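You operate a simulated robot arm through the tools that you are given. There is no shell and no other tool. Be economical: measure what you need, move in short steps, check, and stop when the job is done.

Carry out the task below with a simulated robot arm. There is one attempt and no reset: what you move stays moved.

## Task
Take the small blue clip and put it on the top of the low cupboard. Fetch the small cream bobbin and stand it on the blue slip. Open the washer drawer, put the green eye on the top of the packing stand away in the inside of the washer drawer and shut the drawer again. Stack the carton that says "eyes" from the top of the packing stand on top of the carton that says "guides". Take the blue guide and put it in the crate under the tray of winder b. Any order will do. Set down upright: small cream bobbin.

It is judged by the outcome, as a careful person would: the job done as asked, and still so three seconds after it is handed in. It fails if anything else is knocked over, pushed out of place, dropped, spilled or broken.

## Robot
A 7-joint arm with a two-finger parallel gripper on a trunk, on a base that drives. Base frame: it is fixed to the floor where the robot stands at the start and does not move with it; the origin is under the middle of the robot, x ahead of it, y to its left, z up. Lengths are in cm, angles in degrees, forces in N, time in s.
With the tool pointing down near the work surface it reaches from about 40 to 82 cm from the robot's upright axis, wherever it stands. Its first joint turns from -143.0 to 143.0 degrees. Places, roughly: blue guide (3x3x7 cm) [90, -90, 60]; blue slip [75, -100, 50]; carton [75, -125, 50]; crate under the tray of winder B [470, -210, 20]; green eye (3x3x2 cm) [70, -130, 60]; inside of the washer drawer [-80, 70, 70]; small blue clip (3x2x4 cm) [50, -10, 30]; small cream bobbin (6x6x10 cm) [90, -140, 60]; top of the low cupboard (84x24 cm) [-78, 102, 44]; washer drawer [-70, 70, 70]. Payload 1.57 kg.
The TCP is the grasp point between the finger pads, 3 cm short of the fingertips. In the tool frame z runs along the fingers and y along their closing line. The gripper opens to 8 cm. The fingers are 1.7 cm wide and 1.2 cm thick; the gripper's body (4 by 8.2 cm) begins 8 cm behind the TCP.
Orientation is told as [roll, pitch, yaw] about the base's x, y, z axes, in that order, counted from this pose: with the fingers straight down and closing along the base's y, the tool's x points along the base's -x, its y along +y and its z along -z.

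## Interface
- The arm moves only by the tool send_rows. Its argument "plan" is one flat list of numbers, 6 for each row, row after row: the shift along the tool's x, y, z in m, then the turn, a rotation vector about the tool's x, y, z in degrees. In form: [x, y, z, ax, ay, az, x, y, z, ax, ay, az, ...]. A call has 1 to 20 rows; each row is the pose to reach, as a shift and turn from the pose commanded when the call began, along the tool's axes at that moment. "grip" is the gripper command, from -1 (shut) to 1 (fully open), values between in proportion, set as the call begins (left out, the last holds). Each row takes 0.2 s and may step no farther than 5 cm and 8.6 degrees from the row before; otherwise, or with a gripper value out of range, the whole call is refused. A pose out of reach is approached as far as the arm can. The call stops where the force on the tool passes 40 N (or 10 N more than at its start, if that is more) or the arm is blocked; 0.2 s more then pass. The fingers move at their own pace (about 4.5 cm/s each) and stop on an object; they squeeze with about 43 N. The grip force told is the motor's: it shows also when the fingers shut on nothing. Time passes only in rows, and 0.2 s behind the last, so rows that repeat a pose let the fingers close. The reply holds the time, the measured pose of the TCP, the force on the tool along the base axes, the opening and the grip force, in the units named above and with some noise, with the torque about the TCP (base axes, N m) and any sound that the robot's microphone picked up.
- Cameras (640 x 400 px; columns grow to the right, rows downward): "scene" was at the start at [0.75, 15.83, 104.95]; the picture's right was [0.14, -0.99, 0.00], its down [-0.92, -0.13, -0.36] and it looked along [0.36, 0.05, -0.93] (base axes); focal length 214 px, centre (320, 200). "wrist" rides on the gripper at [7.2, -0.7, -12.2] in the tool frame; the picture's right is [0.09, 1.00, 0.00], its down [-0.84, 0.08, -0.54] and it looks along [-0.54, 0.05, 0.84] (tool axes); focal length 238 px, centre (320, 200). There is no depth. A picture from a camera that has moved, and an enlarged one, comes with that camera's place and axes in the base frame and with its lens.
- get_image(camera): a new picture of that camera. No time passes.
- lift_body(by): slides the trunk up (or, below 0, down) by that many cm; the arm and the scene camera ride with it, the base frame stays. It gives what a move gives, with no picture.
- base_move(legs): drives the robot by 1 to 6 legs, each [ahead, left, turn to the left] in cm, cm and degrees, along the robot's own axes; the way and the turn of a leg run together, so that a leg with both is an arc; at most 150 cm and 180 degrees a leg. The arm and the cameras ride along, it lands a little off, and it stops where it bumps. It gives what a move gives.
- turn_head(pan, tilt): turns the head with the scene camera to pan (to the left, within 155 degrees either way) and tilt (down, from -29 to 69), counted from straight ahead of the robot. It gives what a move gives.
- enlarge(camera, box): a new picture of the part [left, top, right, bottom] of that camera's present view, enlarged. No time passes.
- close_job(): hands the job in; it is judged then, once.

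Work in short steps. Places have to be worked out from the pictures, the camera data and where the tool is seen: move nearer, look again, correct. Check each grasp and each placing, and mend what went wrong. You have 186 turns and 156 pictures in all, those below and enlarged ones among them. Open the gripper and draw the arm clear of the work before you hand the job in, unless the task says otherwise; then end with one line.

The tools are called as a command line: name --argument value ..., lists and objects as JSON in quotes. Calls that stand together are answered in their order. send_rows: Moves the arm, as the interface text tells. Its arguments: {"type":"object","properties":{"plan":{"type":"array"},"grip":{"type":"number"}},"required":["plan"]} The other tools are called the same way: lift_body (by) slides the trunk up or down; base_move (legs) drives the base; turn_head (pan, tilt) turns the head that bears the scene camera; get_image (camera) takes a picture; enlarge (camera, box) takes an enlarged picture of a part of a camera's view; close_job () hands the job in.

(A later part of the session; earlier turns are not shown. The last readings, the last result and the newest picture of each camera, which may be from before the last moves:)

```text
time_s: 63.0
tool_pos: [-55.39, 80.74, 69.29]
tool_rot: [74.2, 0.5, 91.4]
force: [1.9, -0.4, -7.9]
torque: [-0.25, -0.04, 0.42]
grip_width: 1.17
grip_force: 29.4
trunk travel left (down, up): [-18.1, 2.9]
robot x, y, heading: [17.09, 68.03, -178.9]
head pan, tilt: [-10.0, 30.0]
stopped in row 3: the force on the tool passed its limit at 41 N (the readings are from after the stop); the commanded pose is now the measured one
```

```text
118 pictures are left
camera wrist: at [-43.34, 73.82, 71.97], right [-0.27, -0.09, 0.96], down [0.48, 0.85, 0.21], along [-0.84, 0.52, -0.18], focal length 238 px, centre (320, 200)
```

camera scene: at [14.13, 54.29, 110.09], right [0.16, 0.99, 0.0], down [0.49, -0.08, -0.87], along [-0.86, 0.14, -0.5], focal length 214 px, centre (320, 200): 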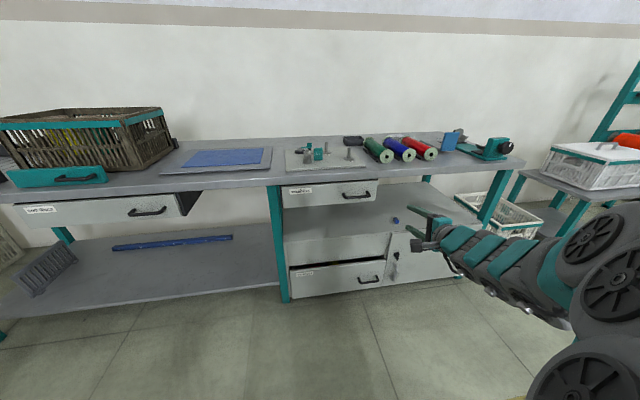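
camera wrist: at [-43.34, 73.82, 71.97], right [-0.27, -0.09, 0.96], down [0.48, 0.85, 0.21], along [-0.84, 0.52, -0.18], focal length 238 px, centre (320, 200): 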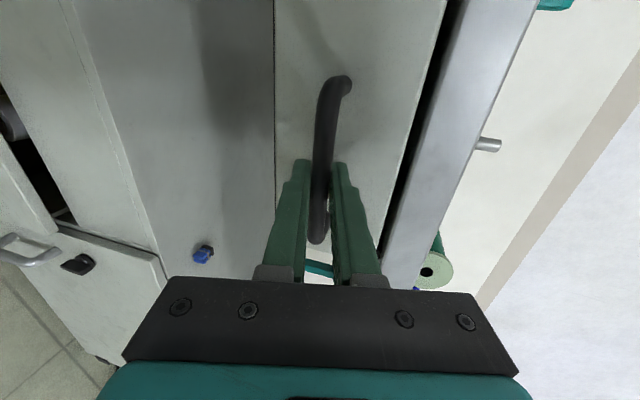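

The bar is gripped. I pull the drawer by driving back 20 cm.

base_move --legs '[[-20, 0, 0]]'

turn_head --pan -5 --tilt 45

get_image --camera "scene"

get_image --camera "wrist"

```text
time_s: 64.6
tool_pos: [-35.68, 81.05, 69.36]
tool_rot: [74.3, 0.4, 91.3]
force: [1.9, -28.0, -19.4]
torque: [-0.2, -0.09, 0.2]
grip_width: 1.2
grip_force: 29.3
trunk travel left (down, up): [-18.1, 2.9]
robot x, y, heading: [37.34, 67.73, -179.3]
head pan, tilt: [-10.0, 30.0]
```

```text
time_s: 65.4
tool_pos: [-35.59, 81.06, 69.23]
tool_rot: [74.3, 0.4, 91.3]
force: [1.8, -4.1, -6.3]
torque: [-0.17, -0.03, 0.26]
grip_width: 1.2
grip_force: 29.3
trunk travel left (down, up): [-18.1, 2.9]
robot x, y, heading: [37.37, 67.79, -178.9]
head pan, tilt: [-5.0, 45.0]
```

```text
117 pictures are left
camera scene: at [34.65, 53.73, 107.83], right [0.07, 1.0, 0.0], down [0.7, -0.05, -0.71], along [-0.71, 0.05, -0.71], focal length 214 px, centre (320, 200)
```

scene: 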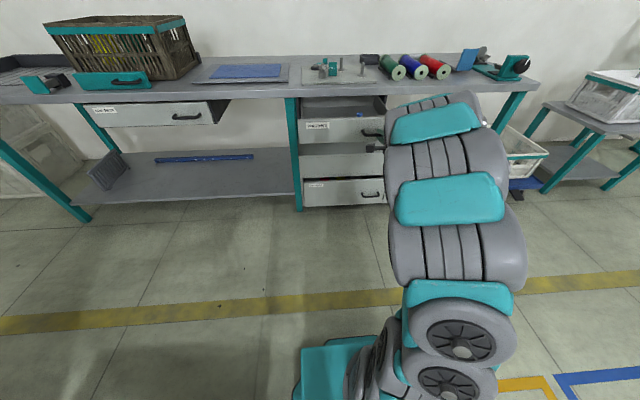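

```text
116 pictures are left
camera wrist: at [-23.6, 74.23, 71.97], right [-0.27, -0.09, 0.96], down [0.48, 0.85, 0.21], along [-0.83, 0.52, -0.18], focal length 238 px, centre (320, 200)
```

wrist: 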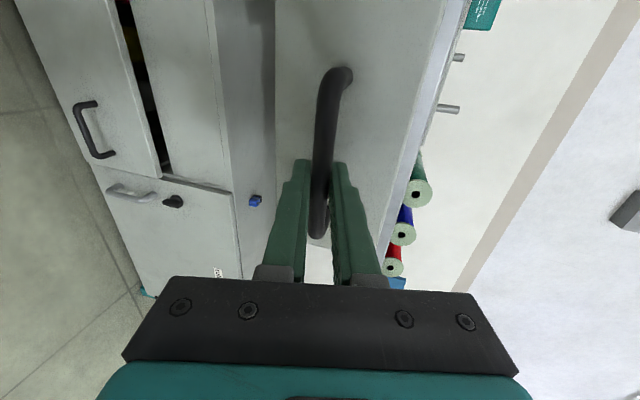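

The drawer is open about 20 cm, enough. I let go of the handle and draw the fingers straight off it.

send_rows --plan '[0, 0, 0, 0, 0, 0, 0, 0, 0, 0, 0, 0]' --grip 0.1

send_rows --plan '[0, 0, -0.03, 0, 0, 0, 0, 0, -0.06, 0, 0, 0, 0, 0, -0.09, 0, 0, 0]'

get_image --camera "wrist"

```text
time_s: 66.0
tool_pos: [-35.76, 81.17, 69.36]
tool_rot: [74.4, 0.3, 91.3]
force: [-0.3, 0.7, 0.4]
torque: [0.02, -0.01, 0.01]
grip_width: 4.41
grip_force: 0.1
trunk travel left (down, up): [-18.1, 2.9]
robot x, y, heading: [37.3, 68.05, -179.0]
head pan, tilt: [-5.0, 45.0]
```

```text
time_s: 66.8
tool_pos: [-27.05, 81.26, 71.8]
tool_rot: [74.4, 0.4, 91.3]
force: [0.0, 0.5, -0.5]
torque: [-0.02, -0.02, 0.03]
grip_width: 4.4
grip_force: 0.0
trunk travel left (down, up): [-18.1, 2.9]
robot x, y, heading: [37.71, 68.22, -179.0]
head pan, tilt: [-5.0, 45.0]
```

```text
115 pictures are left
camera wrist: at [-14.99, 74.42, 74.52], right [-0.27, -0.09, 0.96], down [0.48, 0.85, 0.21], along [-0.83, 0.52, -0.18], focal length 238 px, centre (320, 200)
```

wrist: 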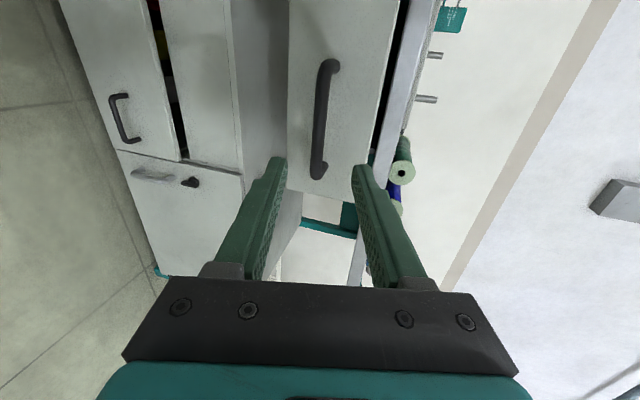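

The handle is free. I bring the tool back to vertical and tuck the arm for driving.

send_rows --plan '[0, 0.005, -0.023, 8.2, 0, 0, 0, 0.01, -0.046, 16.4, 0, 0, 0, 0.015, -0.07, 24.6, 0, 0, 0, 0.02, -0.093, 32.8, 0, 0, 0, 0.025, -0.117, 41, 0, 0, 0, 0.03, -0.14, 49.2, 0, 0, 0, 0.035, -0.163, 57.4, 0, 0, 0, 0.04, -0.187, 65.6, 0, 0, 0, 0.045, -0.21, 73.8, 0, 0]'

send_rows --plan '[0, 0, 0, 0, 0, -8, 0, 0, 0, 0, 0, -16, 0, 0, 0, 0, 0, -24, 0, 0, 0, 0, 0, -32, 0, 0, 0, 0, 0, -40, 0, 0, 0, 0, 0, -48, 0, 0, 0, 0, 0, -56, 0, 0, 0, 0, 0, -64, 0, 0, 0, 0, 0, -72, 0, 0, 0, 0, 0, -80, 0, 0, 0, 0, 0, -88, 0, 0, 0, 0, 0, -91]'

turn_head --pan 100 --tilt 50

get_image --camera "scene"

```text
time_s: 68.8
tool_pos: [-7.92, 82.0, 81.76]
tool_rot: [0.5, 0.3, 91.1]
force: [0.3, 0.5, 0.5]
torque: [-0.01, 0.01, 0.02]
grip_width: 4.38
grip_force: 0.1
trunk travel left (down, up): [-18.1, 2.9]
robot x, y, heading: [37.51, 68.27, -179.4]
head pan, tilt: [-5.0, 45.0]
```

```text
time_s: 71.4
tool_pos: [-7.9, 81.8, 81.81]
tool_rot: [0.4, -0.6, -177.6]
force: [-1.0, 0.2, 0.8]
torque: [-0.01, 0.05, 0.03]
grip_width: 4.38
grip_force: 0.1
trunk travel left (down, up): [-18.1, 2.9]
robot x, y, heading: [36.99, 67.81, -179.2]
head pan, tilt: [-5.0, 45.0]
```

```text
time_s: 73.2
tool_pos: [-7.98, 81.89, 81.7]
tool_rot: [0.5, -0.6, -177.7]
force: [0.4, -0.7, 0.4]
torque: [-0.02, 0.01, 0.01]
grip_width: 4.38
grip_force: 0.0
trunk travel left (down, up): [-18.1, 2.9]
robot x, y, heading: [37.37, 68.17, -179.3]
head pan, tilt: [100.0, 50.0]
```

```text
114 pictures are left
camera scene: at [44.23, 45.58, 107.14], right [-0.98, -0.19, 0.0], down [-0.14, 0.75, -0.64], along [0.12, -0.63, -0.77], focal length 214 px, centre (320, 200)
```

scene: 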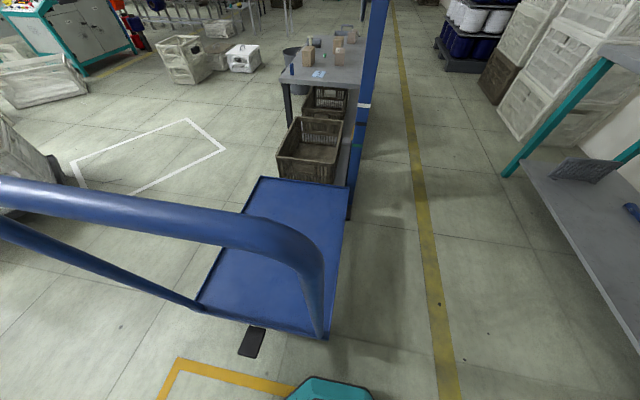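

The view shows the cart handle, pillar and packing stand beyond, with a clear aisle at x≈0. I drive ahead a bit, turn to face −y, go down the aisle, and then turn to face the stand.

base_move --legs '[[27, 0, 0], [0, 0, 90], [100, 0, 0], [75, 0, 0]]'

turn_head --pan 75 --tilt 40

get_image --camera "scene"

```text
time_s: 84.6
tool_pos: [3.47, -82.74, 81.83]
tool_rot: [0.5, -0.5, -84.9]
force: [-0.3, 0.0, 0.1]
torque: [-0.03, -0.02, 0.0]
grip_width: 4.39
grip_force: 0.0
trunk travel left (down, up): [-18.1, 2.9]
robot x, y, heading: [15.35, -36.81, -86.5]
head pan, tilt: [100.0, 50.0]
stopped in leg 4: the robot was blocked; the commanded pose is now the measured one
```

```text
time_s: 85.5
tool_pos: [3.57, -82.54, 81.69]
tool_rot: [0.6, -0.5, -84.9]
force: [-0.8, -0.4, 0.3]
torque: [-0.02, -0.03, -0.01]
grip_width: 4.4
grip_force: 0.0
trunk travel left (down, up): [-18.1, 2.9]
robot x, y, heading: [15.37, -36.72, -86.3]
head pan, tilt: [75.0, 40.0]
```

```text
113 pictures are left
camera scene: at [38.39, -32.31, 108.56], right [-0.2, -0.98, 0.0], down [-0.63, 0.13, -0.77], along [0.75, -0.15, -0.64], focal length 214 px, centre (320, 200)
```

scene: 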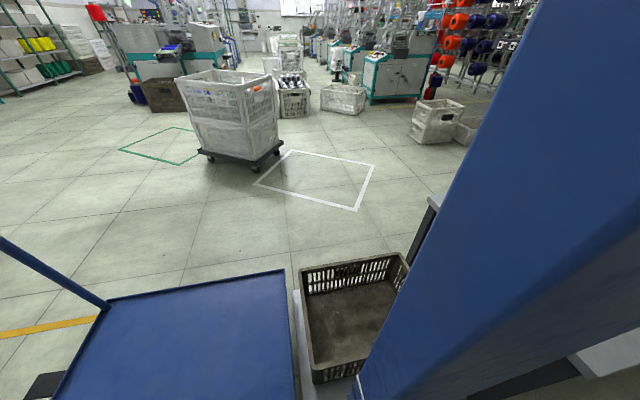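

The base bumped against the pillar foot. I move off sideways, straighten heading and continue.

base_move --legs '[[-3, -3, 0], [0, -15, 0], [0, 0, -3.5], [75, 0, 0]]'

turn_head --pan 90 --tilt 45

get_image --camera "scene"

```text
time_s: 91.3
tool_pos: [-16.72, -153.46, 81.66]
tool_rot: [0.5, -0.5, -88.1]
force: [-0.2, 0.6, -0.2]
torque: [0.0, 0.0, 0.03]
grip_width: 4.41
grip_force: 0.0
trunk travel left (down, up): [-18.1, 2.9]
robot x, y, heading: [-2.7, -108.2, -89.6]
head pan, tilt: [75.0, 40.0]
```

```text
time_s: 92.1
tool_pos: [-16.67, -153.58, 81.81]
tool_rot: [0.5, -0.5, -88.1]
force: [0.5, 0.2, 0.3]
torque: [0.02, 0.0, 0.01]
grip_width: 4.41
grip_force: 0.1
trunk travel left (down, up): [-18.1, 2.9]
robot x, y, heading: [-2.48, -108.47, -89.5]
head pan, tilt: [90.0, 45.0]
```

```text
112 pictures are left
camera scene: at [20.74, -103.11, 107.83], right [0.01, -1.0, 0.0], down [-0.71, 0.0, -0.71], along [0.71, 0.0, -0.71], focal length 214 px, centre (320, 200)
```

scene: 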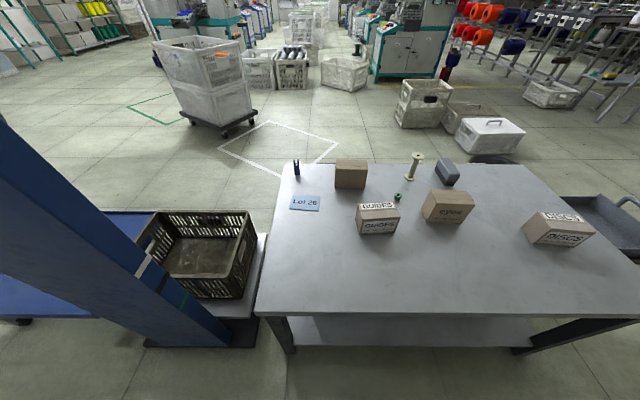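

A clear view of the packing stand and all items. I turn to face it and inspect the items enlarged.

enlarge --camera "scene" --box '[270, 140, 478, 270]'

base_move --legs '[[0, 0, 90], [8, 0, 0]]'

turn_head --pan 0 --tilt 55

get_image --camera "scene"

get_image --camera "wrist"

```text
3.08 times, centred on (374, 205) of scene
camera zoom: at [20.74, -103.11, 107.83], right [0.01, -1.0, 0.0], down [-0.71, 0.0, -0.71], along [0.71, 0.0, -0.71], focal length 660 px, centre (154, 185)
```

zoom: 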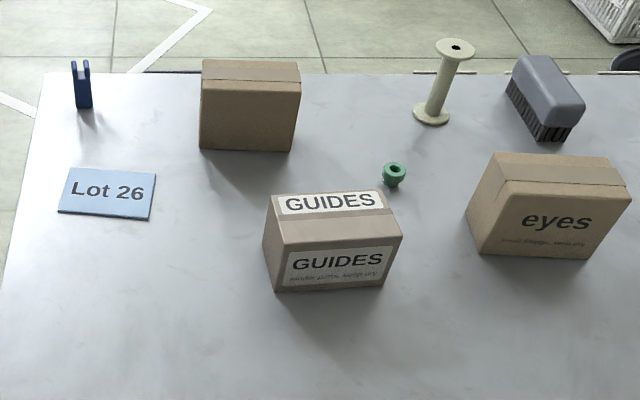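

```text
time_s: 97.0
tool_pos: [51.01, -121.48, 81.85]
tool_rot: [0.6, -0.5, 2.8]
force: [0.3, -0.3, -0.2]
torque: [-0.03, -0.01, 0.01]
grip_width: 4.37
grip_force: 0.0
trunk travel left (down, up): [-18.1, 2.9]
robot x, y, heading: [5.39, -107.96, 1.4]
head pan, tilt: [90.0, 45.0]
```

```text
time_s: 98.7
tool_pos: [50.94, -121.54, 81.7]
tool_rot: [0.6, -0.5, 2.7]
force: [1.2, 0.0, -0.2]
torque: [-0.02, -0.02, -0.02]
grip_width: 4.4
grip_force: 0.0
trunk travel left (down, up): [-18.1, 2.9]
robot x, y, heading: [5.8, -108.29, 1.4]
head pan, tilt: [0.0, 55.0]
```

```text
110 pictures are left
camera scene: at [7.59, -93.01, 106.49], right [0.02, -1.0, 0.0], down [-0.82, -0.02, -0.57], along [0.57, 0.01, -0.82], focal length 214 px, centre (320, 200)
```

scene: 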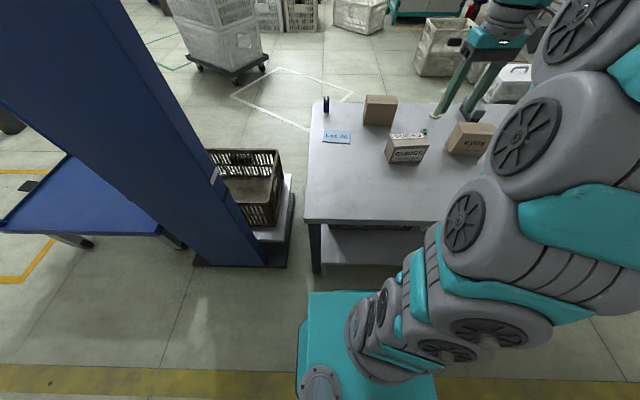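

```text
109 pictures are left
camera wrist: at [43.71, -122.66, 93.84], right [-0.14, 0.99, 0.01], down [0.83, 0.11, 0.55], along [0.54, 0.08, -0.84], focal length 238 px, centre (320, 200)
```

wrist: 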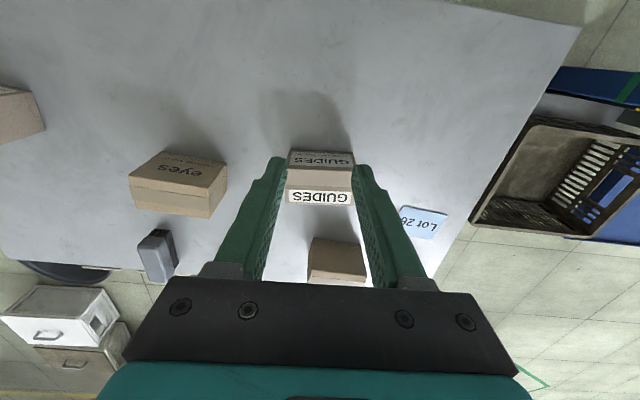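

The stand top works out near z≈49. The eyes carton is near [70, -145]; I move the wrist over it to measure it.

send_rows --plan '[-0.02, -0.04, 0, 0, 0, 0, -0.04, -0.08, 0, 0, 0, 0, -0.06, -0.12, 0, 0, 0, 0, -0.07, -0.15, 0, 0, 0, 0, -0.08, -0.18, 0, 0, 0, 0]' --grip 1

get_image --camera "wrist"

```text
time_s: 99.9
tool_pos: [58.04, -135.06, 79.09]
tool_rot: [0.4, -0.5, 2.7]
force: [-1.0, -0.8, -0.5]
torque: [0.0, 0.01, 0.04]
grip_width: 8.0
grip_force: 0.0
out of reach, approached as far as the arm can: row 3, 4, 5
trunk travel left (down, up): [-18.1, 2.9]
robot x, y, heading: [5.22, -108.24, 1.0]
head pan, tilt: [0.0, 55.0]
```

```text
108 pictures are left
camera wrist: at [50.82, -136.21, 91.3], right [-0.14, 0.99, 0.01], down [0.83, 0.11, 0.55], along [0.54, 0.08, -0.83], focal length 238 px, centre (320, 200)
```

wrist: 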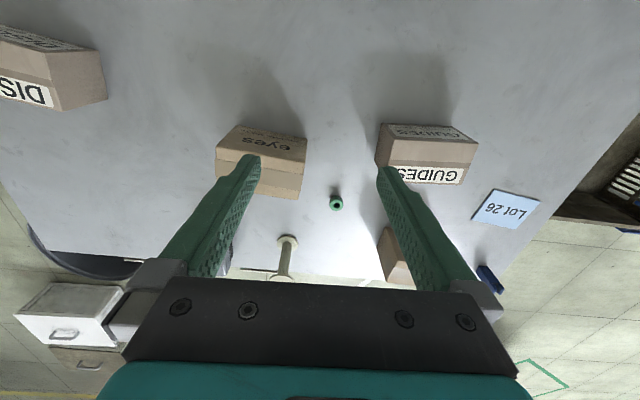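

enlarge --camera "wrist" --box '[200, 110, 488, 290]'

```text
2.22 times, centred on (344, 200) of wrist
camera zoom: at [50.82, -136.21, 91.3], right [-0.14, 0.99, 0.01], down [0.83, 0.11, 0.55], along [0.54, 0.08, -0.83], focal length 530 px, centre (267, 200)
```

zoom: 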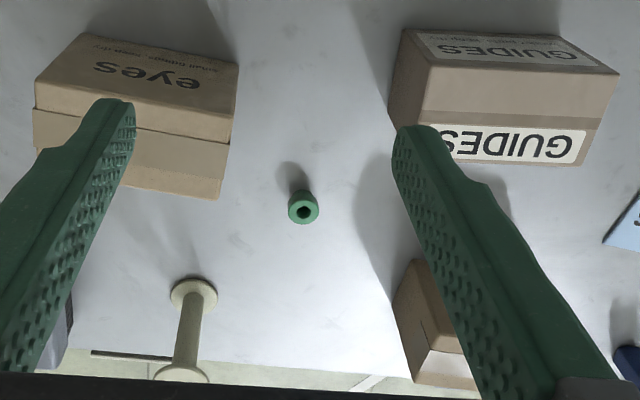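

enlarge --camera "wrist" --box '[205, 115, 317, 205]'

enlarge --camera "wrist" --box '[370, 110, 482, 200]'

```text
4.44 times, centred on (261, 160) of wrist
camera zoom: at [50.82, -136.21, 91.3], right [-0.14, 0.99, 0.01], down [0.83, 0.11, 0.55], along [0.54, 0.08, -0.83], focal length 1059 px, centre (582, 378)
```

zoom: 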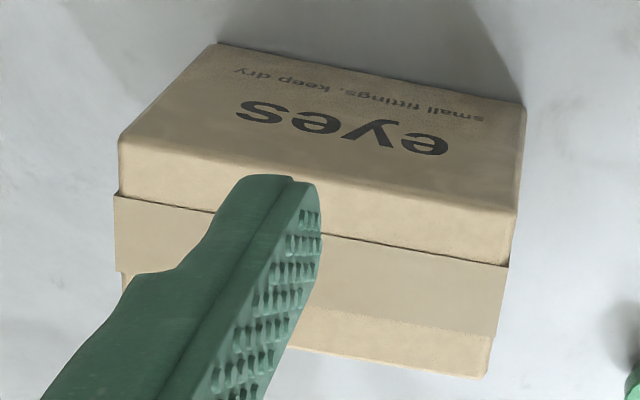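

```text
4.44 times, centred on (426, 155) of wrist
camera zoom: at [50.82, -136.21, 91.3], right [-0.14, 0.99, 0.01], down [0.83, 0.11, 0.55], along [0.54, 0.08, -0.83], focal length 1059 px, centre (-151, 400)
```

zoom: 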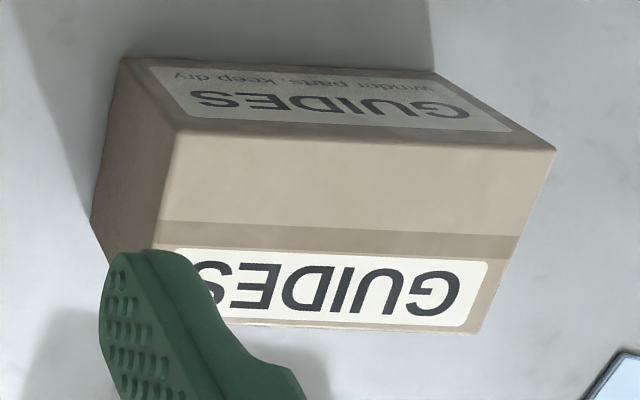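

Now the geometry is clear: eyes carton about 12.4×6.7 cm, centre [68.3, -142.6], yaw −3.7°, top near z≈59.5; guides carton centre [63.4, -117.5], yaw +4°, top near z≈58.5. I move the base nearer, lower the trunk and turn the gripper 96° so it closes along the short side.

base_move --legs '[[9, -13, 0]]'

lift_body --by -8

send_rows --plan '[0, 0, 0, 0, 0, 8, 0, 0, 0, 0, 0, 16, 0, 0, 0, 0, 0, 24, 0, 0, 0, 0, 0, 32, 0, 0, 0, 0, 0, 40, 0, 0, 0, 0, 0, 48, 0, 0, 0, 0, 0, 56, 0, 0, 0, 0, 0, 64, 0, 0, 0, 0, 0, 72, 0, 0, 0, 0, 0, 80, 0, 0, 0, 0, 0, 88, 0, 0, 0, 0, 0, 96.4]'

get_image --camera "wrist"

get_image --camera "scene"

```text
time_s: 101.3
tool_pos: [66.64, -146.89, 79.1]
tool_rot: [0.5, -0.3, 3.1]
force: [-0.3, 0.3, -0.1]
torque: [0.02, -0.01, 0.0]
grip_width: 7.97
grip_force: 0.1
trunk travel left (down, up): [-18.1, 2.9]
robot x, y, heading: [13.97, -120.04, 1.3]
head pan, tilt: [0.0, 55.0]
stopped in leg 1: the robot was blocked; the commanded pose is now the measured one
```

```text
time_s: 102.5
tool_pos: [66.72, -146.86, 71.18]
tool_rot: [0.4, -0.4, 3.2]
force: [-0.4, 1.1, -0.9]
torque: [0.0, 0.01, 0.01]
grip_width: 7.97
grip_force: 0.0
trunk travel left (down, up): [-10.1, 10.9]
robot x, y, heading: [13.79, -120.13, 1.7]
head pan, tilt: [0.0, 55.0]
```

```text
time_s: 105.1
tool_pos: [66.72, -146.78, 71.06]
tool_rot: [0.3, 0.7, -93.3]
force: [0.4, 0.2, -0.3]
torque: [0.0, 0.02, 0.01]
grip_width: 8.01
grip_force: 0.1
trunk travel left (down, up): [-10.1, 10.9]
robot x, y, heading: [14.14, -120.39, 1.6]
head pan, tilt: [0.0, 55.0]
```

```text
104 pictures are left
camera wrist: at [66.42, -139.69, 83.37], right [1.0, 0.03, 0.01], down [0.02, -0.84, 0.53], along [0.02, -0.53, -0.85], focal length 238 px, centre (320, 200)
```

wrist: 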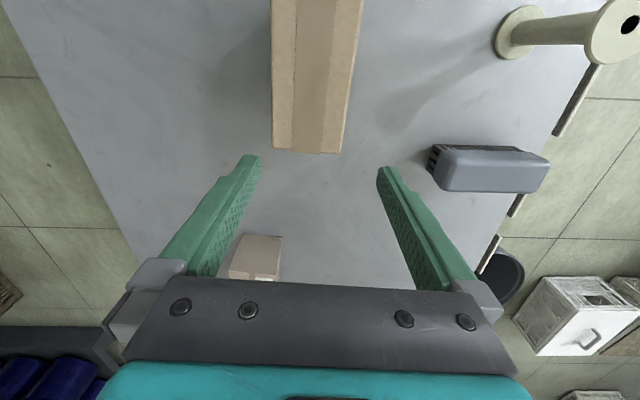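

```text
103 pictures are left
camera scene: at [15.97, -105.08, 98.49], right [0.03, -1.0, 0.0], down [-0.82, -0.02, -0.57], along [0.57, 0.02, -0.82], focal length 214 px, centre (320, 200)
```

scene: 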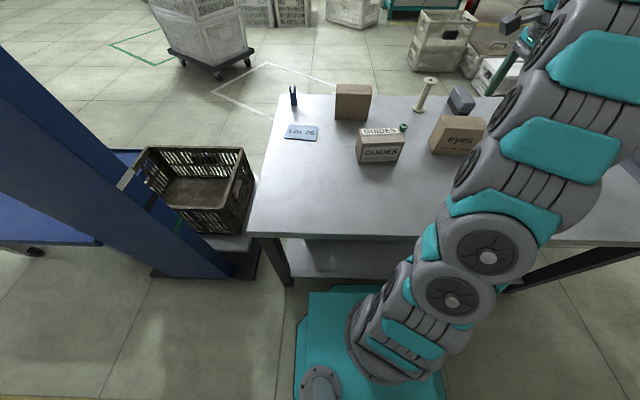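

Cross-checking the views, the stand top is really at z≈56: eyes carton 10.2×5.6×9 cm, centre ≈[65.8, -141.6], top 65; guides centre ≈[61.2, -120.7], top 64. I centre over the eyes carton at the present height and check.

send_rows --plan '[0.026, -0.006, 0, 0, 0, 0, 0.0514, -0.012, 0, 0, 0, 0.5]'

get_image --camera "wrist"

```text
time_s: 105.7
tool_pos: [66.0, -141.52, 71.07]
tool_rot: [0.5, 0.5, -93.8]
force: [0.6, -0.6, 0.5]
torque: [-0.03, -0.01, -0.01]
grip_width: 7.99
grip_force: 0.1
trunk travel left (down, up): [-10.1, 10.9]
robot x, y, heading: [13.89, -120.27, 1.5]
head pan, tilt: [0.0, 55.0]
```

```text
102 pictures are left
camera wrist: at [65.67, -134.44, 83.3], right [1.0, 0.03, 0.01], down [0.02, -0.84, 0.53], along [0.02, -0.53, -0.85], focal length 238 px, centre (320, 200)
```

wrist: 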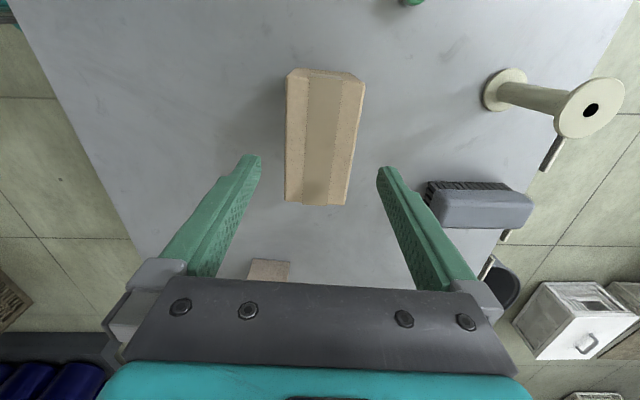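

Centred on the carton. I descend to z≈61.5 and close.

send_rows --plan '[0.002, 0, 0.035, 0, 0, 0, 0.004, 0, 0.07, 0, 0, 0, 0.004, 0, 0.095, 0, 0, 0]'

send_rows --plan '[0, 0, 0, 0, 0, 0, 0, 0, 0, 0, 0, 0, 0, 0, 0, 0, 0, 0]' --grip -1

get_image --camera "wrist"

```text
time_s: 106.5
tool_pos: [65.82, -141.1, 61.47]
tool_rot: [0.4, 0.5, -93.7]
force: [-0.3, -0.3, -0.1]
torque: [0.0, 0.02, -0.01]
grip_width: 7.99
grip_force: 0.0
trunk travel left (down, up): [-10.1, 10.9]
robot x, y, heading: [14.13, -120.29, 1.5]
head pan, tilt: [0.0, 55.0]
```

```text
time_s: 107.3
tool_pos: [65.89, -141.05, 61.57]
tool_rot: [0.4, 0.5, -93.7]
force: [0.1, -0.1, 0.1]
torque: [-0.1, 0.0, 0.07]
grip_width: 5.96
grip_force: 29.1
trunk travel left (down, up): [-10.1, 10.9]
robot x, y, heading: [14.4, -120.26, 1.9]
head pan, tilt: [0.0, 55.0]
```

```text
101 pictures are left
camera wrist: at [65.62, -133.94, 73.83], right [1.0, 0.03, 0.01], down [0.02, -0.85, 0.53], along [0.02, -0.53, -0.85], focal length 238 px, centre (320, 200)
```

wrist: 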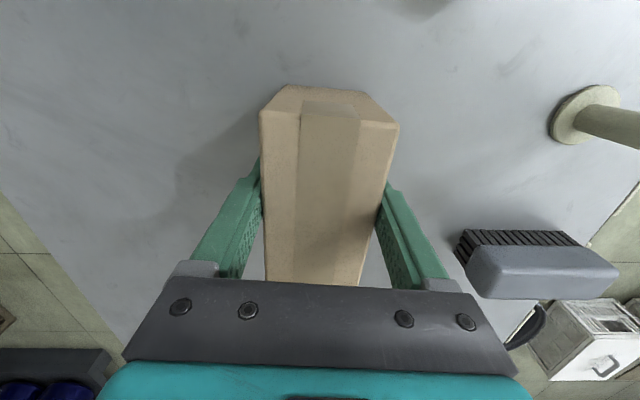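

The carton is held (5.96 cm). I lift it 11.5 cm and carry it over the guides carton, turning 8° to match.

send_rows --plan '[0, 0, -0.04, 0, 0, 0, 0, 0, -0.08, 0, 0, 0, 0, 0, -0.115, 0, 0, 0, 0.0404, -0.0118, -0.115, 0, 0, -1.6, 0.0808, -0.0236, -0.115, 0, 0, -3.2, 0.1212, -0.0354, -0.115, 0, 0, -4.9, 0.1616, -0.0472, -0.115, 0, 0, -6.5, 0.202, -0.059, -0.115, 0, 0, -8.1]'

get_image --camera "wrist"

get_image --camera "scene"

```text
time_s: 109.1
tool_pos: [61.15, -120.89, 73.3]
tool_rot: [0.4, 0.4, -85.7]
force: [-1.0, -0.6, -2.3]
torque: [0.0, 0.02, -0.02]
grip_width: 5.97
grip_force: 43.3
trunk travel left (down, up): [-10.1, 10.9]
robot x, y, heading: [13.83, -120.34, 1.5]
head pan, tilt: [0.0, 55.0]
```

```text
100 pictures are left
camera wrist: at [59.9, -113.79, 85.47], right [0.99, 0.17, 0.01], down [0.14, -0.83, 0.54], along [0.1, -0.53, -0.84], focal length 238 px, centre (320, 200)
```

wrist: 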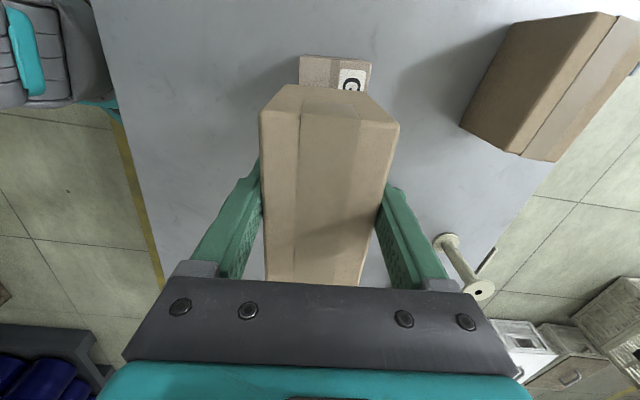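

```text
99 pictures are left
camera scene: at [15.97, -105.08, 98.49], right [0.03, -1.0, 0.0], down [-0.82, -0.02, -0.57], along [0.57, 0.02, -0.82], focal length 214 px, centre (320, 200)
```

scene: 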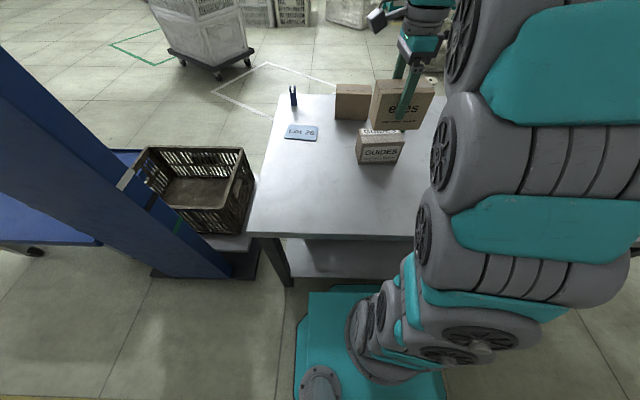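

enlarge --camera "wrist" --box '[240, 30, 432, 150]'

enlarge --camera "scene" --box '[320, 70, 448, 180]'

```text
3.33 times, centred on (336, 90) of wrist
camera zoom: at [59.9, -113.79, 85.47], right [0.99, 0.17, 0.01], down [0.14, -0.83, 0.54], along [0.1, -0.53, -0.84], focal length 794 px, centre (267, 567)
```

zoom: 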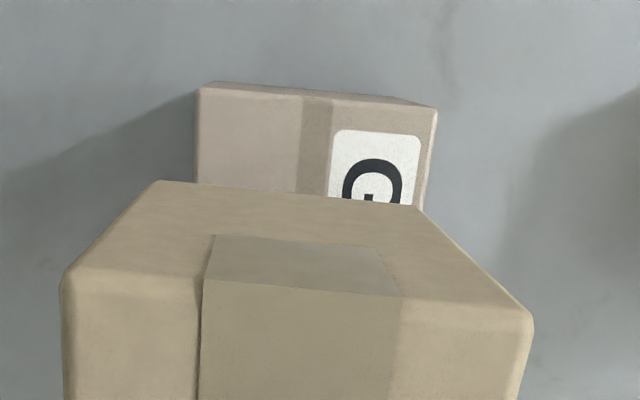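

```text
3.64 times, centred on (384, 125) of scene
camera zoom: at [15.97, -105.08, 98.49], right [0.03, -1.0, 0.0], down [-0.82, -0.02, -0.57], along [0.57, 0.02, -0.82], focal length 780 px, centre (87, 473)
```

zoom: 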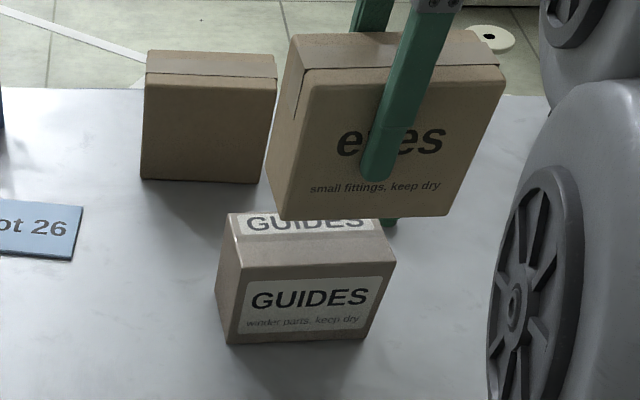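

Comparing edges, the held carton must shift about +1.7 cm in y and +0.2 in x. I correct and lower gently.

send_rows --plan '[0.0168, 0.0033, 0, 0, 0, 0, 0.0168, 0.0033, 0.02, 0, 0, 0]'

enlarge --camera "wrist" --box '[240, 30, 432, 150]'

enlarge --camera "scene" --box '[320, 70, 448, 180]'

```text
time_s: 109.7
tool_pos: [61.32, -119.21, 71.3]
tool_rot: [0.5, 0.6, -85.6]
force: [-0.1, 0.4, -2.5]
torque: [0.04, 0.01, 0.0]
grip_width: 5.95
grip_force: 42.9
trunk travel left (down, up): [-10.1, 10.9]
robot x, y, heading: [13.63, -120.04, 1.5]
head pan, tilt: [0.0, 55.0]
```

```text
3.33 times, centred on (336, 90) of wrist
camera zoom: at [60.11, -112.17, 83.54], right [0.99, 0.17, 0.01], down [0.14, -0.83, 0.54], along [0.1, -0.53, -0.84], focal length 794 px, centre (267, 567)
```

zoom: 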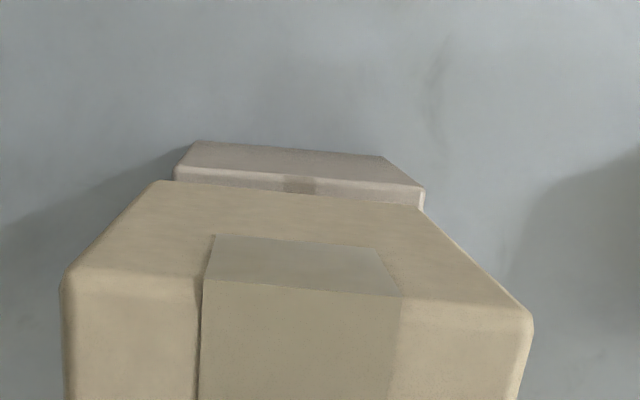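

```text
3.64 times, centred on (384, 125) of scene
camera zoom: at [15.97, -105.08, 98.49], right [0.03, -1.0, 0.0], down [-0.82, -0.02, -0.57], along [0.57, 0.02, -0.82], focal length 780 px, centre (87, 473)
```

zoom: 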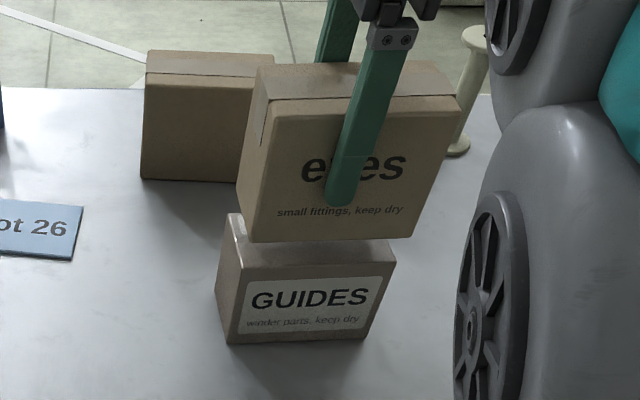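

Nearly aligned; 0.3 cm more in x, then down in small steps until contact.

send_rows --plan '[0, 0.003, 0.006, 0, 0, 0, 0, 0.003, 0.01, 0, 0, 0, 0, 0.003, 0.013, 0, 0, 0, 0, 0.003, 0.016, 0, 0, 0]'

enlarge --camera "scene" --box '[320, 70, 448, 180]'

```text
time_s: 110.7
tool_pos: [61.67, -119.01, 69.68]
tool_rot: [0.4, 0.5, -85.6]
force: [0.4, -0.2, -1.0]
torque: [0.01, 0.0, 0.0]
grip_width: 5.95
grip_force: 43.1
trunk travel left (down, up): [-10.1, 10.9]
robot x, y, heading: [13.92, -120.4, 1.5]
head pan, tilt: [0.0, 55.0]
```

```text
3.64 times, centred on (384, 125) of scene
camera zoom: at [15.97, -105.07, 98.49], right [0.03, -1.0, 0.0], down [-0.82, -0.02, -0.57], along [0.57, 0.02, -0.82], focal length 780 px, centre (87, 473)
```

zoom: 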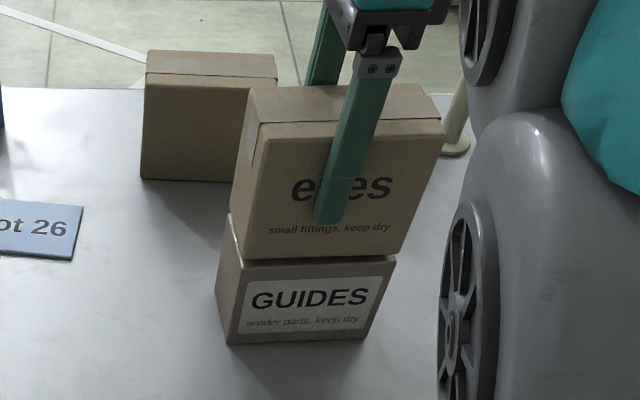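

send_rows --plan '[0, 0, 0.003, 0, 0, 0]'

send_rows --plan '[0, 0, 0.003, 0, 0, 0]'

enlarge --camera "scene" --box '[320, 70, 448, 180]'

```text
time_s: 111.1
tool_pos: [61.73, -119.06, 69.43]
tool_rot: [0.3, 0.5, -85.6]
force: [-0.4, -0.4, -2.6]
torque: [0.0, 0.03, -0.01]
grip_width: 5.97
grip_force: 42.9
trunk travel left (down, up): [-10.1, 10.9]
robot x, y, heading: [13.96, -120.03, 1.7]
head pan, tilt: [0.0, 55.0]
```

```text
time_s: 111.5
tool_pos: [61.69, -118.94, 69.17]
tool_rot: [0.4, 0.6, -85.6]
force: [-0.4, 0.6, -1.5]
torque: [0.01, 0.0, 0.0]
grip_width: 5.94
grip_force: 42.8
trunk travel left (down, up): [-10.1, 10.9]
robot x, y, heading: [14.04, -120.19, 1.5]
head pan, tilt: [0.0, 55.0]
```

```text
3.64 times, centred on (384, 125) of scene
camera zoom: at [15.97, -105.07, 98.49], right [0.03, -1.0, 0.0], down [-0.82, -0.02, -0.57], along [0.57, 0.02, -0.82], focal length 780 px, centre (87, 473)
```

zoom: 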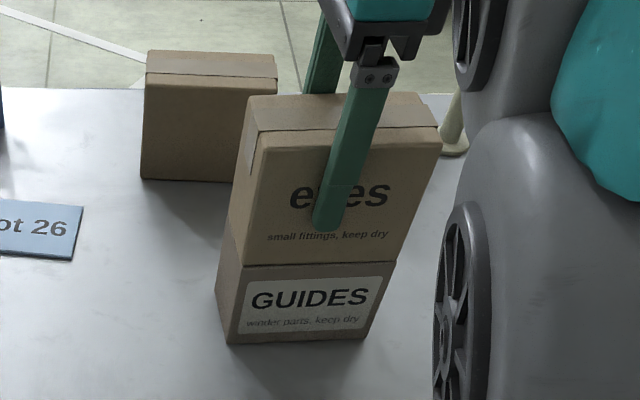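

send_rows --plan '[0, 0, 0.0025, 0, 0, 0]'

send_rows --plan '[0, 0, 0.0025, 0, 0, 0]'

```text
time_s: 111.9
tool_pos: [61.7, -119.03, 69.09]
tool_rot: [0.7, 0.5, -85.7]
force: [0.3, -2.5, 23.4]
torque: [0.03, 0.82, 0.03]
grip_width: 5.98
grip_force: 42.7
trunk travel left (down, up): [-10.1, 10.9]
robot x, y, heading: [13.69, -120.22, 1.8]
head pan, tilt: [0.0, 55.0]
```

```text
time_s: 112.3
tool_pos: [61.69, -118.98, 69.03]
tool_rot: [0.9, 0.4, -85.6]
force: [-3.4, -1.5, 23.2]
torque: [0.38, 1.0, 0.01]
grip_width: 5.98
grip_force: 42.7
trunk travel left (down, up): [-10.1, 10.9]
robot x, y, heading: [14.1, -119.77, 1.4]
head pan, tilt: [0.0, 55.0]
stopped in row 1: the force on the tool passed its limit at 44 N (the readings are from after the stop); the commanded pose is now the measured one
```

Contact at TCP z≈69. I release with a moderate opening and rise straight up.

send_rows --plan '[0, 0, -0.002, 0, 0, 0, 0, 0, -0.002, 0, 0, 0, 0, 0, -0.002, 0, 0, 0]' --grip 1

send_rows --plan '[0, 0, -0.03, 0, 0, 0, 0, 0, -0.06, 0, 0, 0, 0, 0, -0.085, 0, 0, 0]'

get_image --camera "wrist"

get_image --camera "scene"

```text
time_s: 113.1
tool_pos: [61.68, -118.99, 69.2]
tool_rot: [0.7, 0.5, -85.6]
force: [-0.6, -0.1, 0.0]
torque: [-0.01, 0.04, 0.01]
grip_width: 8.0
grip_force: 0.0
trunk travel left (down, up): [-10.1, 10.9]
robot x, y, heading: [14.06, -120.15, 1.8]
head pan, tilt: [0.0, 55.0]
```

```text
time_s: 113.9
tool_pos: [61.63, -118.95, 76.47]
tool_rot: [0.7, 0.4, -85.7]
force: [-0.1, 0.8, -0.4]
torque: [0.0, 0.01, 0.01]
grip_width: 8.0
grip_force: 0.0
out of reach, approached as far as the arm can: row 3
trunk travel left (down, up): [-10.1, 10.9]
robot x, y, heading: [13.49, -120.39, 1.4]
head pan, tilt: [0.0, 55.0]
```

```text
92 pictures are left
camera wrist: at [60.32, -112.0, 88.65], right [0.99, 0.17, 0.01], down [0.13, -0.83, 0.54], along [0.1, -0.53, -0.84], focal length 238 px, centre (320, 200)
```

wrist: 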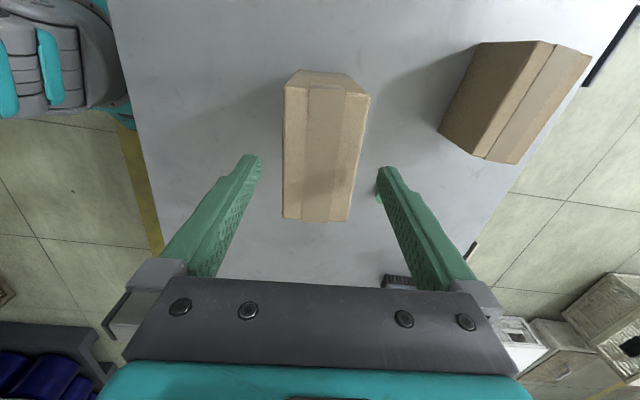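

```text
91 pictures are left
camera scene: at [15.97, -105.08, 98.49], right [0.03, -1.0, 0.0], down [-0.82, -0.02, -0.57], along [0.57, 0.02, -0.82], focal length 214 px, centre (320, 200)
```

scene: 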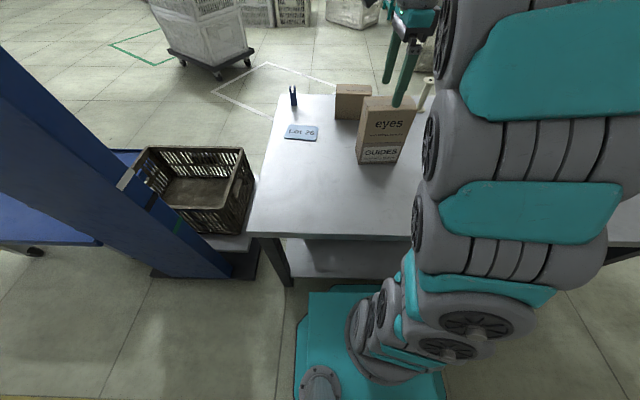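

The cartons are stacked squarely. Now the bobbin at ≈[84.8, -137.3]: I raise the trunk to clear the stack, then move sideways and out over the bobbin.

lift_body --by 4

send_rows --plan '[-0.045, -0.0035, 0, 0, 0, 0, -0.09, -0.007, 0, 0, 0, 0, -0.135, -0.0105, 0, 0, 0, 0, -0.179, -0.014, 0, 0, 0, 0, -0.183, 0.03, 0.017, 0, 0, 0, -0.187, 0.075, 0.034, 0, 0, 0, -0.191, 0.12, 0.051, 0, 0, 0, -0.195, 0.165, 0.068, 0, 0, 0, -0.2, 0.21, 0.08, 0, 0, 0]'

get_image --camera "wrist"

```text
time_s: 114.7
tool_pos: [61.69, -118.99, 80.54]
tool_rot: [0.7, 0.4, -85.6]
force: [-0.4, 0.0, -0.2]
torque: [0.02, 0.0, -0.01]
grip_width: 8.01
grip_force: 0.1
trunk travel left (down, up): [-14.1, 6.9]
robot x, y, heading: [14.09, -120.44, 1.5]
head pan, tilt: [0.0, 55.0]
```

```text
time_s: 116.7
tool_pos: [76.82, -135.69, 71.24]
tool_rot: [0.7, 0.4, -85.7]
force: [0.3, -0.1, 0.8]
torque: [0.02, 0.0, 0.01]
grip_width: 8.0
grip_force: 0.0
out of reach, approached as far as the arm can: row 4, 5, 6, 7, 8, 9
trunk travel left (down, up): [-14.1, 6.9]
robot x, y, heading: [13.91, -120.09, 1.7]
head pan, tilt: [0.0, 55.0]
```

```text
90 pictures are left
camera wrist: at [75.59, -128.65, 83.53], right [0.99, 0.17, 0.01], down [0.13, -0.83, 0.54], along [0.1, -0.53, -0.84], focal length 238 px, centre (320, 200)
```

wrist: 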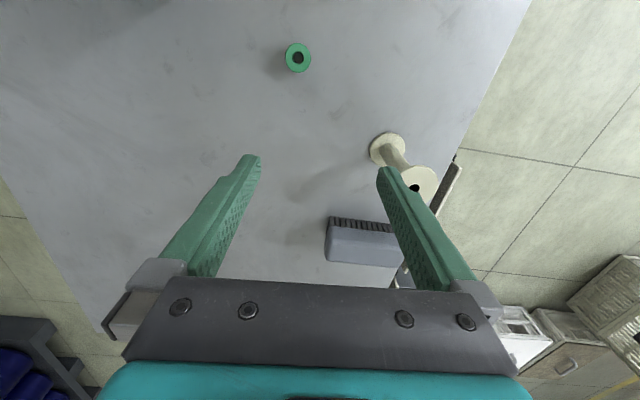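

The bobbin is beyond vertical reach here, so I'll approach it from the side with fingers tilted forward 40–45°, straddling its stem. First I back off and turn the gripper back to yaw 0.

send_rows --plan '[0.002, -0.03, 0, 0, 0, -8, 0.005, -0.06, 0, 0, 0, -16, 0.008, -0.09, 0, 0, 0, -24, 0.008, -0.11, 0, 0, 0, -32, 0.008, -0.12, 0, 0, 0, -40, 0.008, -0.12, 0, 0, 0, -48, 0.008, -0.12, 0, 0, 0, -56, 0.008, -0.12, 0, 0, 0, -64, 0.008, -0.12, 0, 0, 0, -72, 0.008, -0.12, 0, 0, 0, -80, 0.008, -0.12, 0, 0, 0, -85.7]'

send_rows --plan '[0, 0, 0, 0, -8, 0, 0, 0, 0, 0, -16, 0, 0, 0, 0, 0, -24, 0, 0, 0, 0, 0, -32, 0, 0, 0, 0, 0, -40, 0]' --grip 0.5

get_image --camera "wrist"

get_image --camera "scene"

```text
time_s: 119.1
tool_pos: [64.7, -135.9, 70.88]
tool_rot: [0.6, -0.6, 0.2]
force: [0.6, 0.3, 0.3]
torque: [-0.01, -0.02, 0.03]
grip_width: 8.02
grip_force: 0.0
trunk travel left (down, up): [-14.1, 6.9]
robot x, y, heading: [14.36, -119.79, 1.5]
head pan, tilt: [0.0, 55.0]
```

```text
time_s: 120.3
tool_pos: [64.74, -135.86, 70.93]
tool_rot: [0.6, -40.8, -0.3]
force: [0.1, 0.5, 0.9]
torque: [0.03, 0.01, 0.02]
grip_width: 6.02
grip_force: 0.2
trunk travel left (down, up): [-14.1, 6.9]
robot x, y, heading: [13.93, -120.15, 1.7]
head pan, tilt: [0.0, 55.0]
```

```text
89 pictures are left
camera wrist: at [51.3, -136.59, 75.5], right [-0.07, 1.0, -0.05], down [0.28, 0.07, 0.96], along [0.96, 0.05, -0.28], focal length 238 px, centre (320, 200)
```

wrist: 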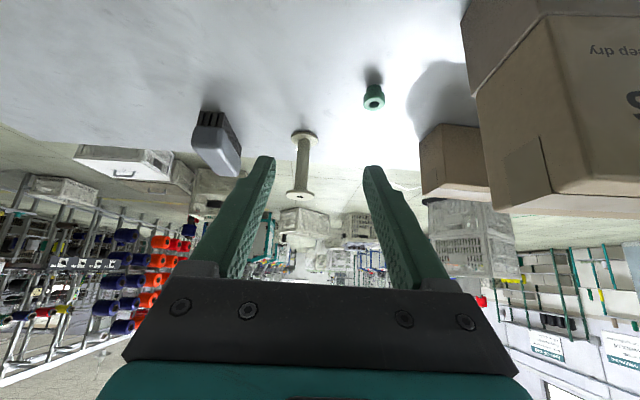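

```text
88 pictures are left
camera scene: at [15.96, -105.08, 102.49], right [0.03, -1.0, 0.0], down [-0.82, -0.02, -0.57], along [0.57, 0.02, -0.82], focal length 214 px, centre (320, 200)
```

scene: 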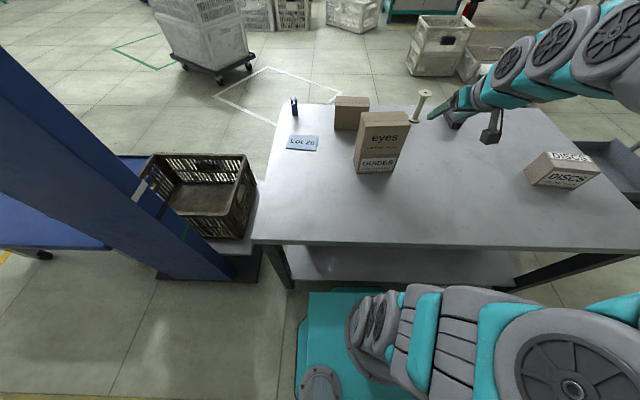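

The bobbin stands near [84.2, -137.3], with ~4 cm flanges. I lower to stem height in front of it at x≈68.

send_rows --plan '[0.0143, -0.005, 0.0334, 0, 0, 0, 0.0286, -0.01, 0.0667, 0, 0, 0, 0.0429, -0.014, 0.1, 0, 0, 0]'

get_image --camera "wrist"

get_image --camera "scene"

```text
time_s: 121.1
tool_pos: [67.91, -137.35, 60.49]
tool_rot: [0.6, -40.6, -0.3]
force: [0.5, 0.8, 0.8]
torque: [0.02, 0.01, -0.03]
grip_width: 6.0
grip_force: 0.0
trunk travel left (down, up): [-14.1, 6.9]
robot x, y, heading: [14.0, -120.05, 1.6]
head pan, tilt: [0.0, 55.0]
```

```text
87 pictures are left
camera wrist: at [54.5, -138.04, 65.11], right [-0.07, 1.0, -0.05], down [0.28, 0.07, 0.96], along [0.96, 0.05, -0.29], focal length 238 px, centre (320, 200)
```

wrist: 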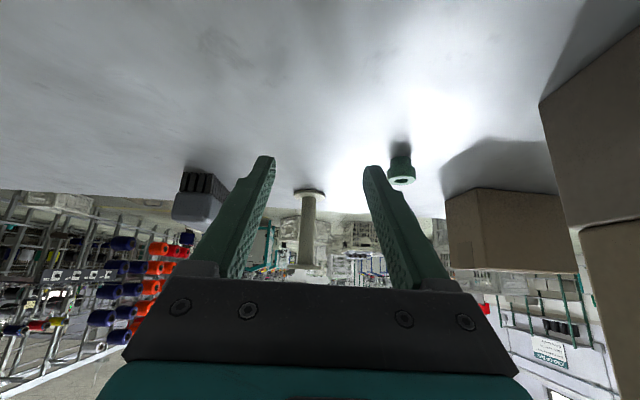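

```text
86 pictures are left
camera scene: at [15.96, -105.08, 102.49], right [0.03, -1.0, 0.0], down [-0.82, -0.02, -0.57], along [0.57, 0.02, -0.82], focal length 214 px, centre (320, 200)
```

scene: 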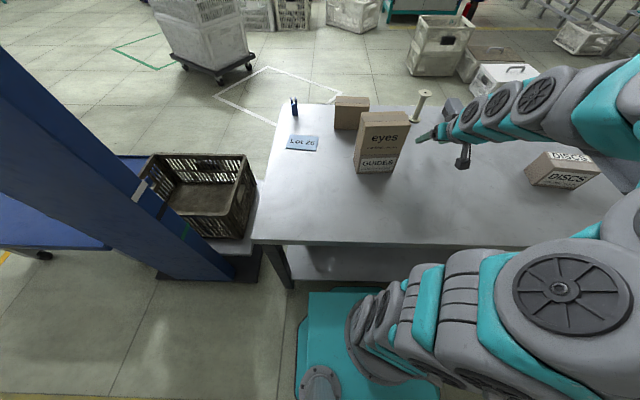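

The bobbin is at y≈-137.9, slightly right of centre. I advance 10 cm level with a small correction and look again.

send_rows --plan '[-0.025, -0.003, 0.022, 0, 0, 0, -0.05, -0.006, 0.044, 0, 0, 0, -0.0765, -0.006, 0.066, 0, 0, 0]'

get_image --camera "wrist"

enlarge --camera "scene" --box '[360, 70, 520, 170]'

```text
time_s: 121.9
tool_pos: [78.0, -137.92, 60.42]
tool_rot: [0.8, -40.7, -0.4]
force: [0.4, 0.4, -0.4]
torque: [-0.02, -0.04, -0.01]
grip_width: 5.98
grip_force: 0.1
trunk travel left (down, up): [-14.1, 6.9]
robot x, y, heading: [13.59, -120.36, 1.7]
head pan, tilt: [0.0, 55.0]
```

```text
85 pictures are left
camera wrist: at [64.61, -138.74, 65.01], right [-0.07, 1.0, -0.05], down [0.28, 0.07, 0.96], along [0.96, 0.05, -0.29], focal length 238 px, centre (320, 200)
```

wrist: 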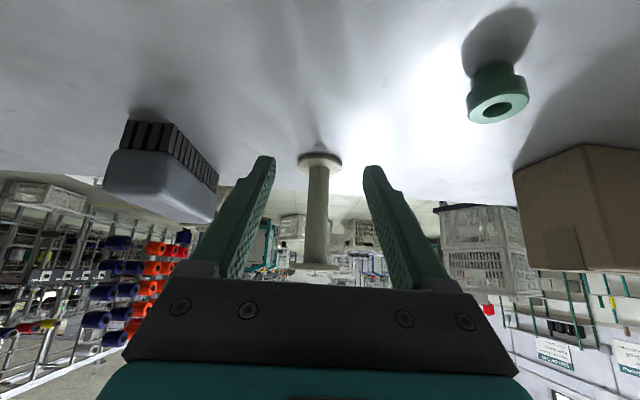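

```text
4.00 times, centred on (440, 120) of scene
camera zoom: at [15.97, -105.09, 102.49], right [0.03, -1.0, 0.0], down [-0.82, -0.02, -0.57], along [0.57, 0.02, -0.82], focal length 858 px, centre (-160, 520)
```

zoom: 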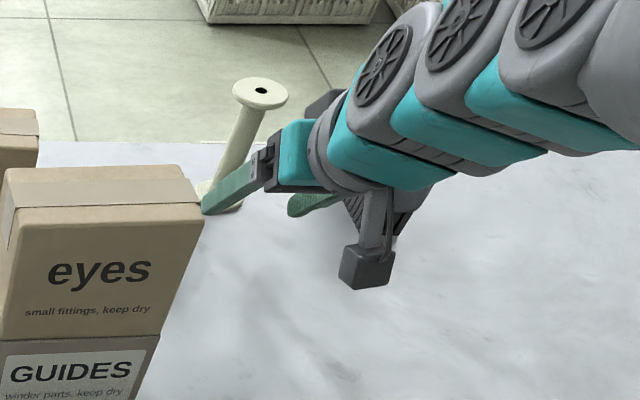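

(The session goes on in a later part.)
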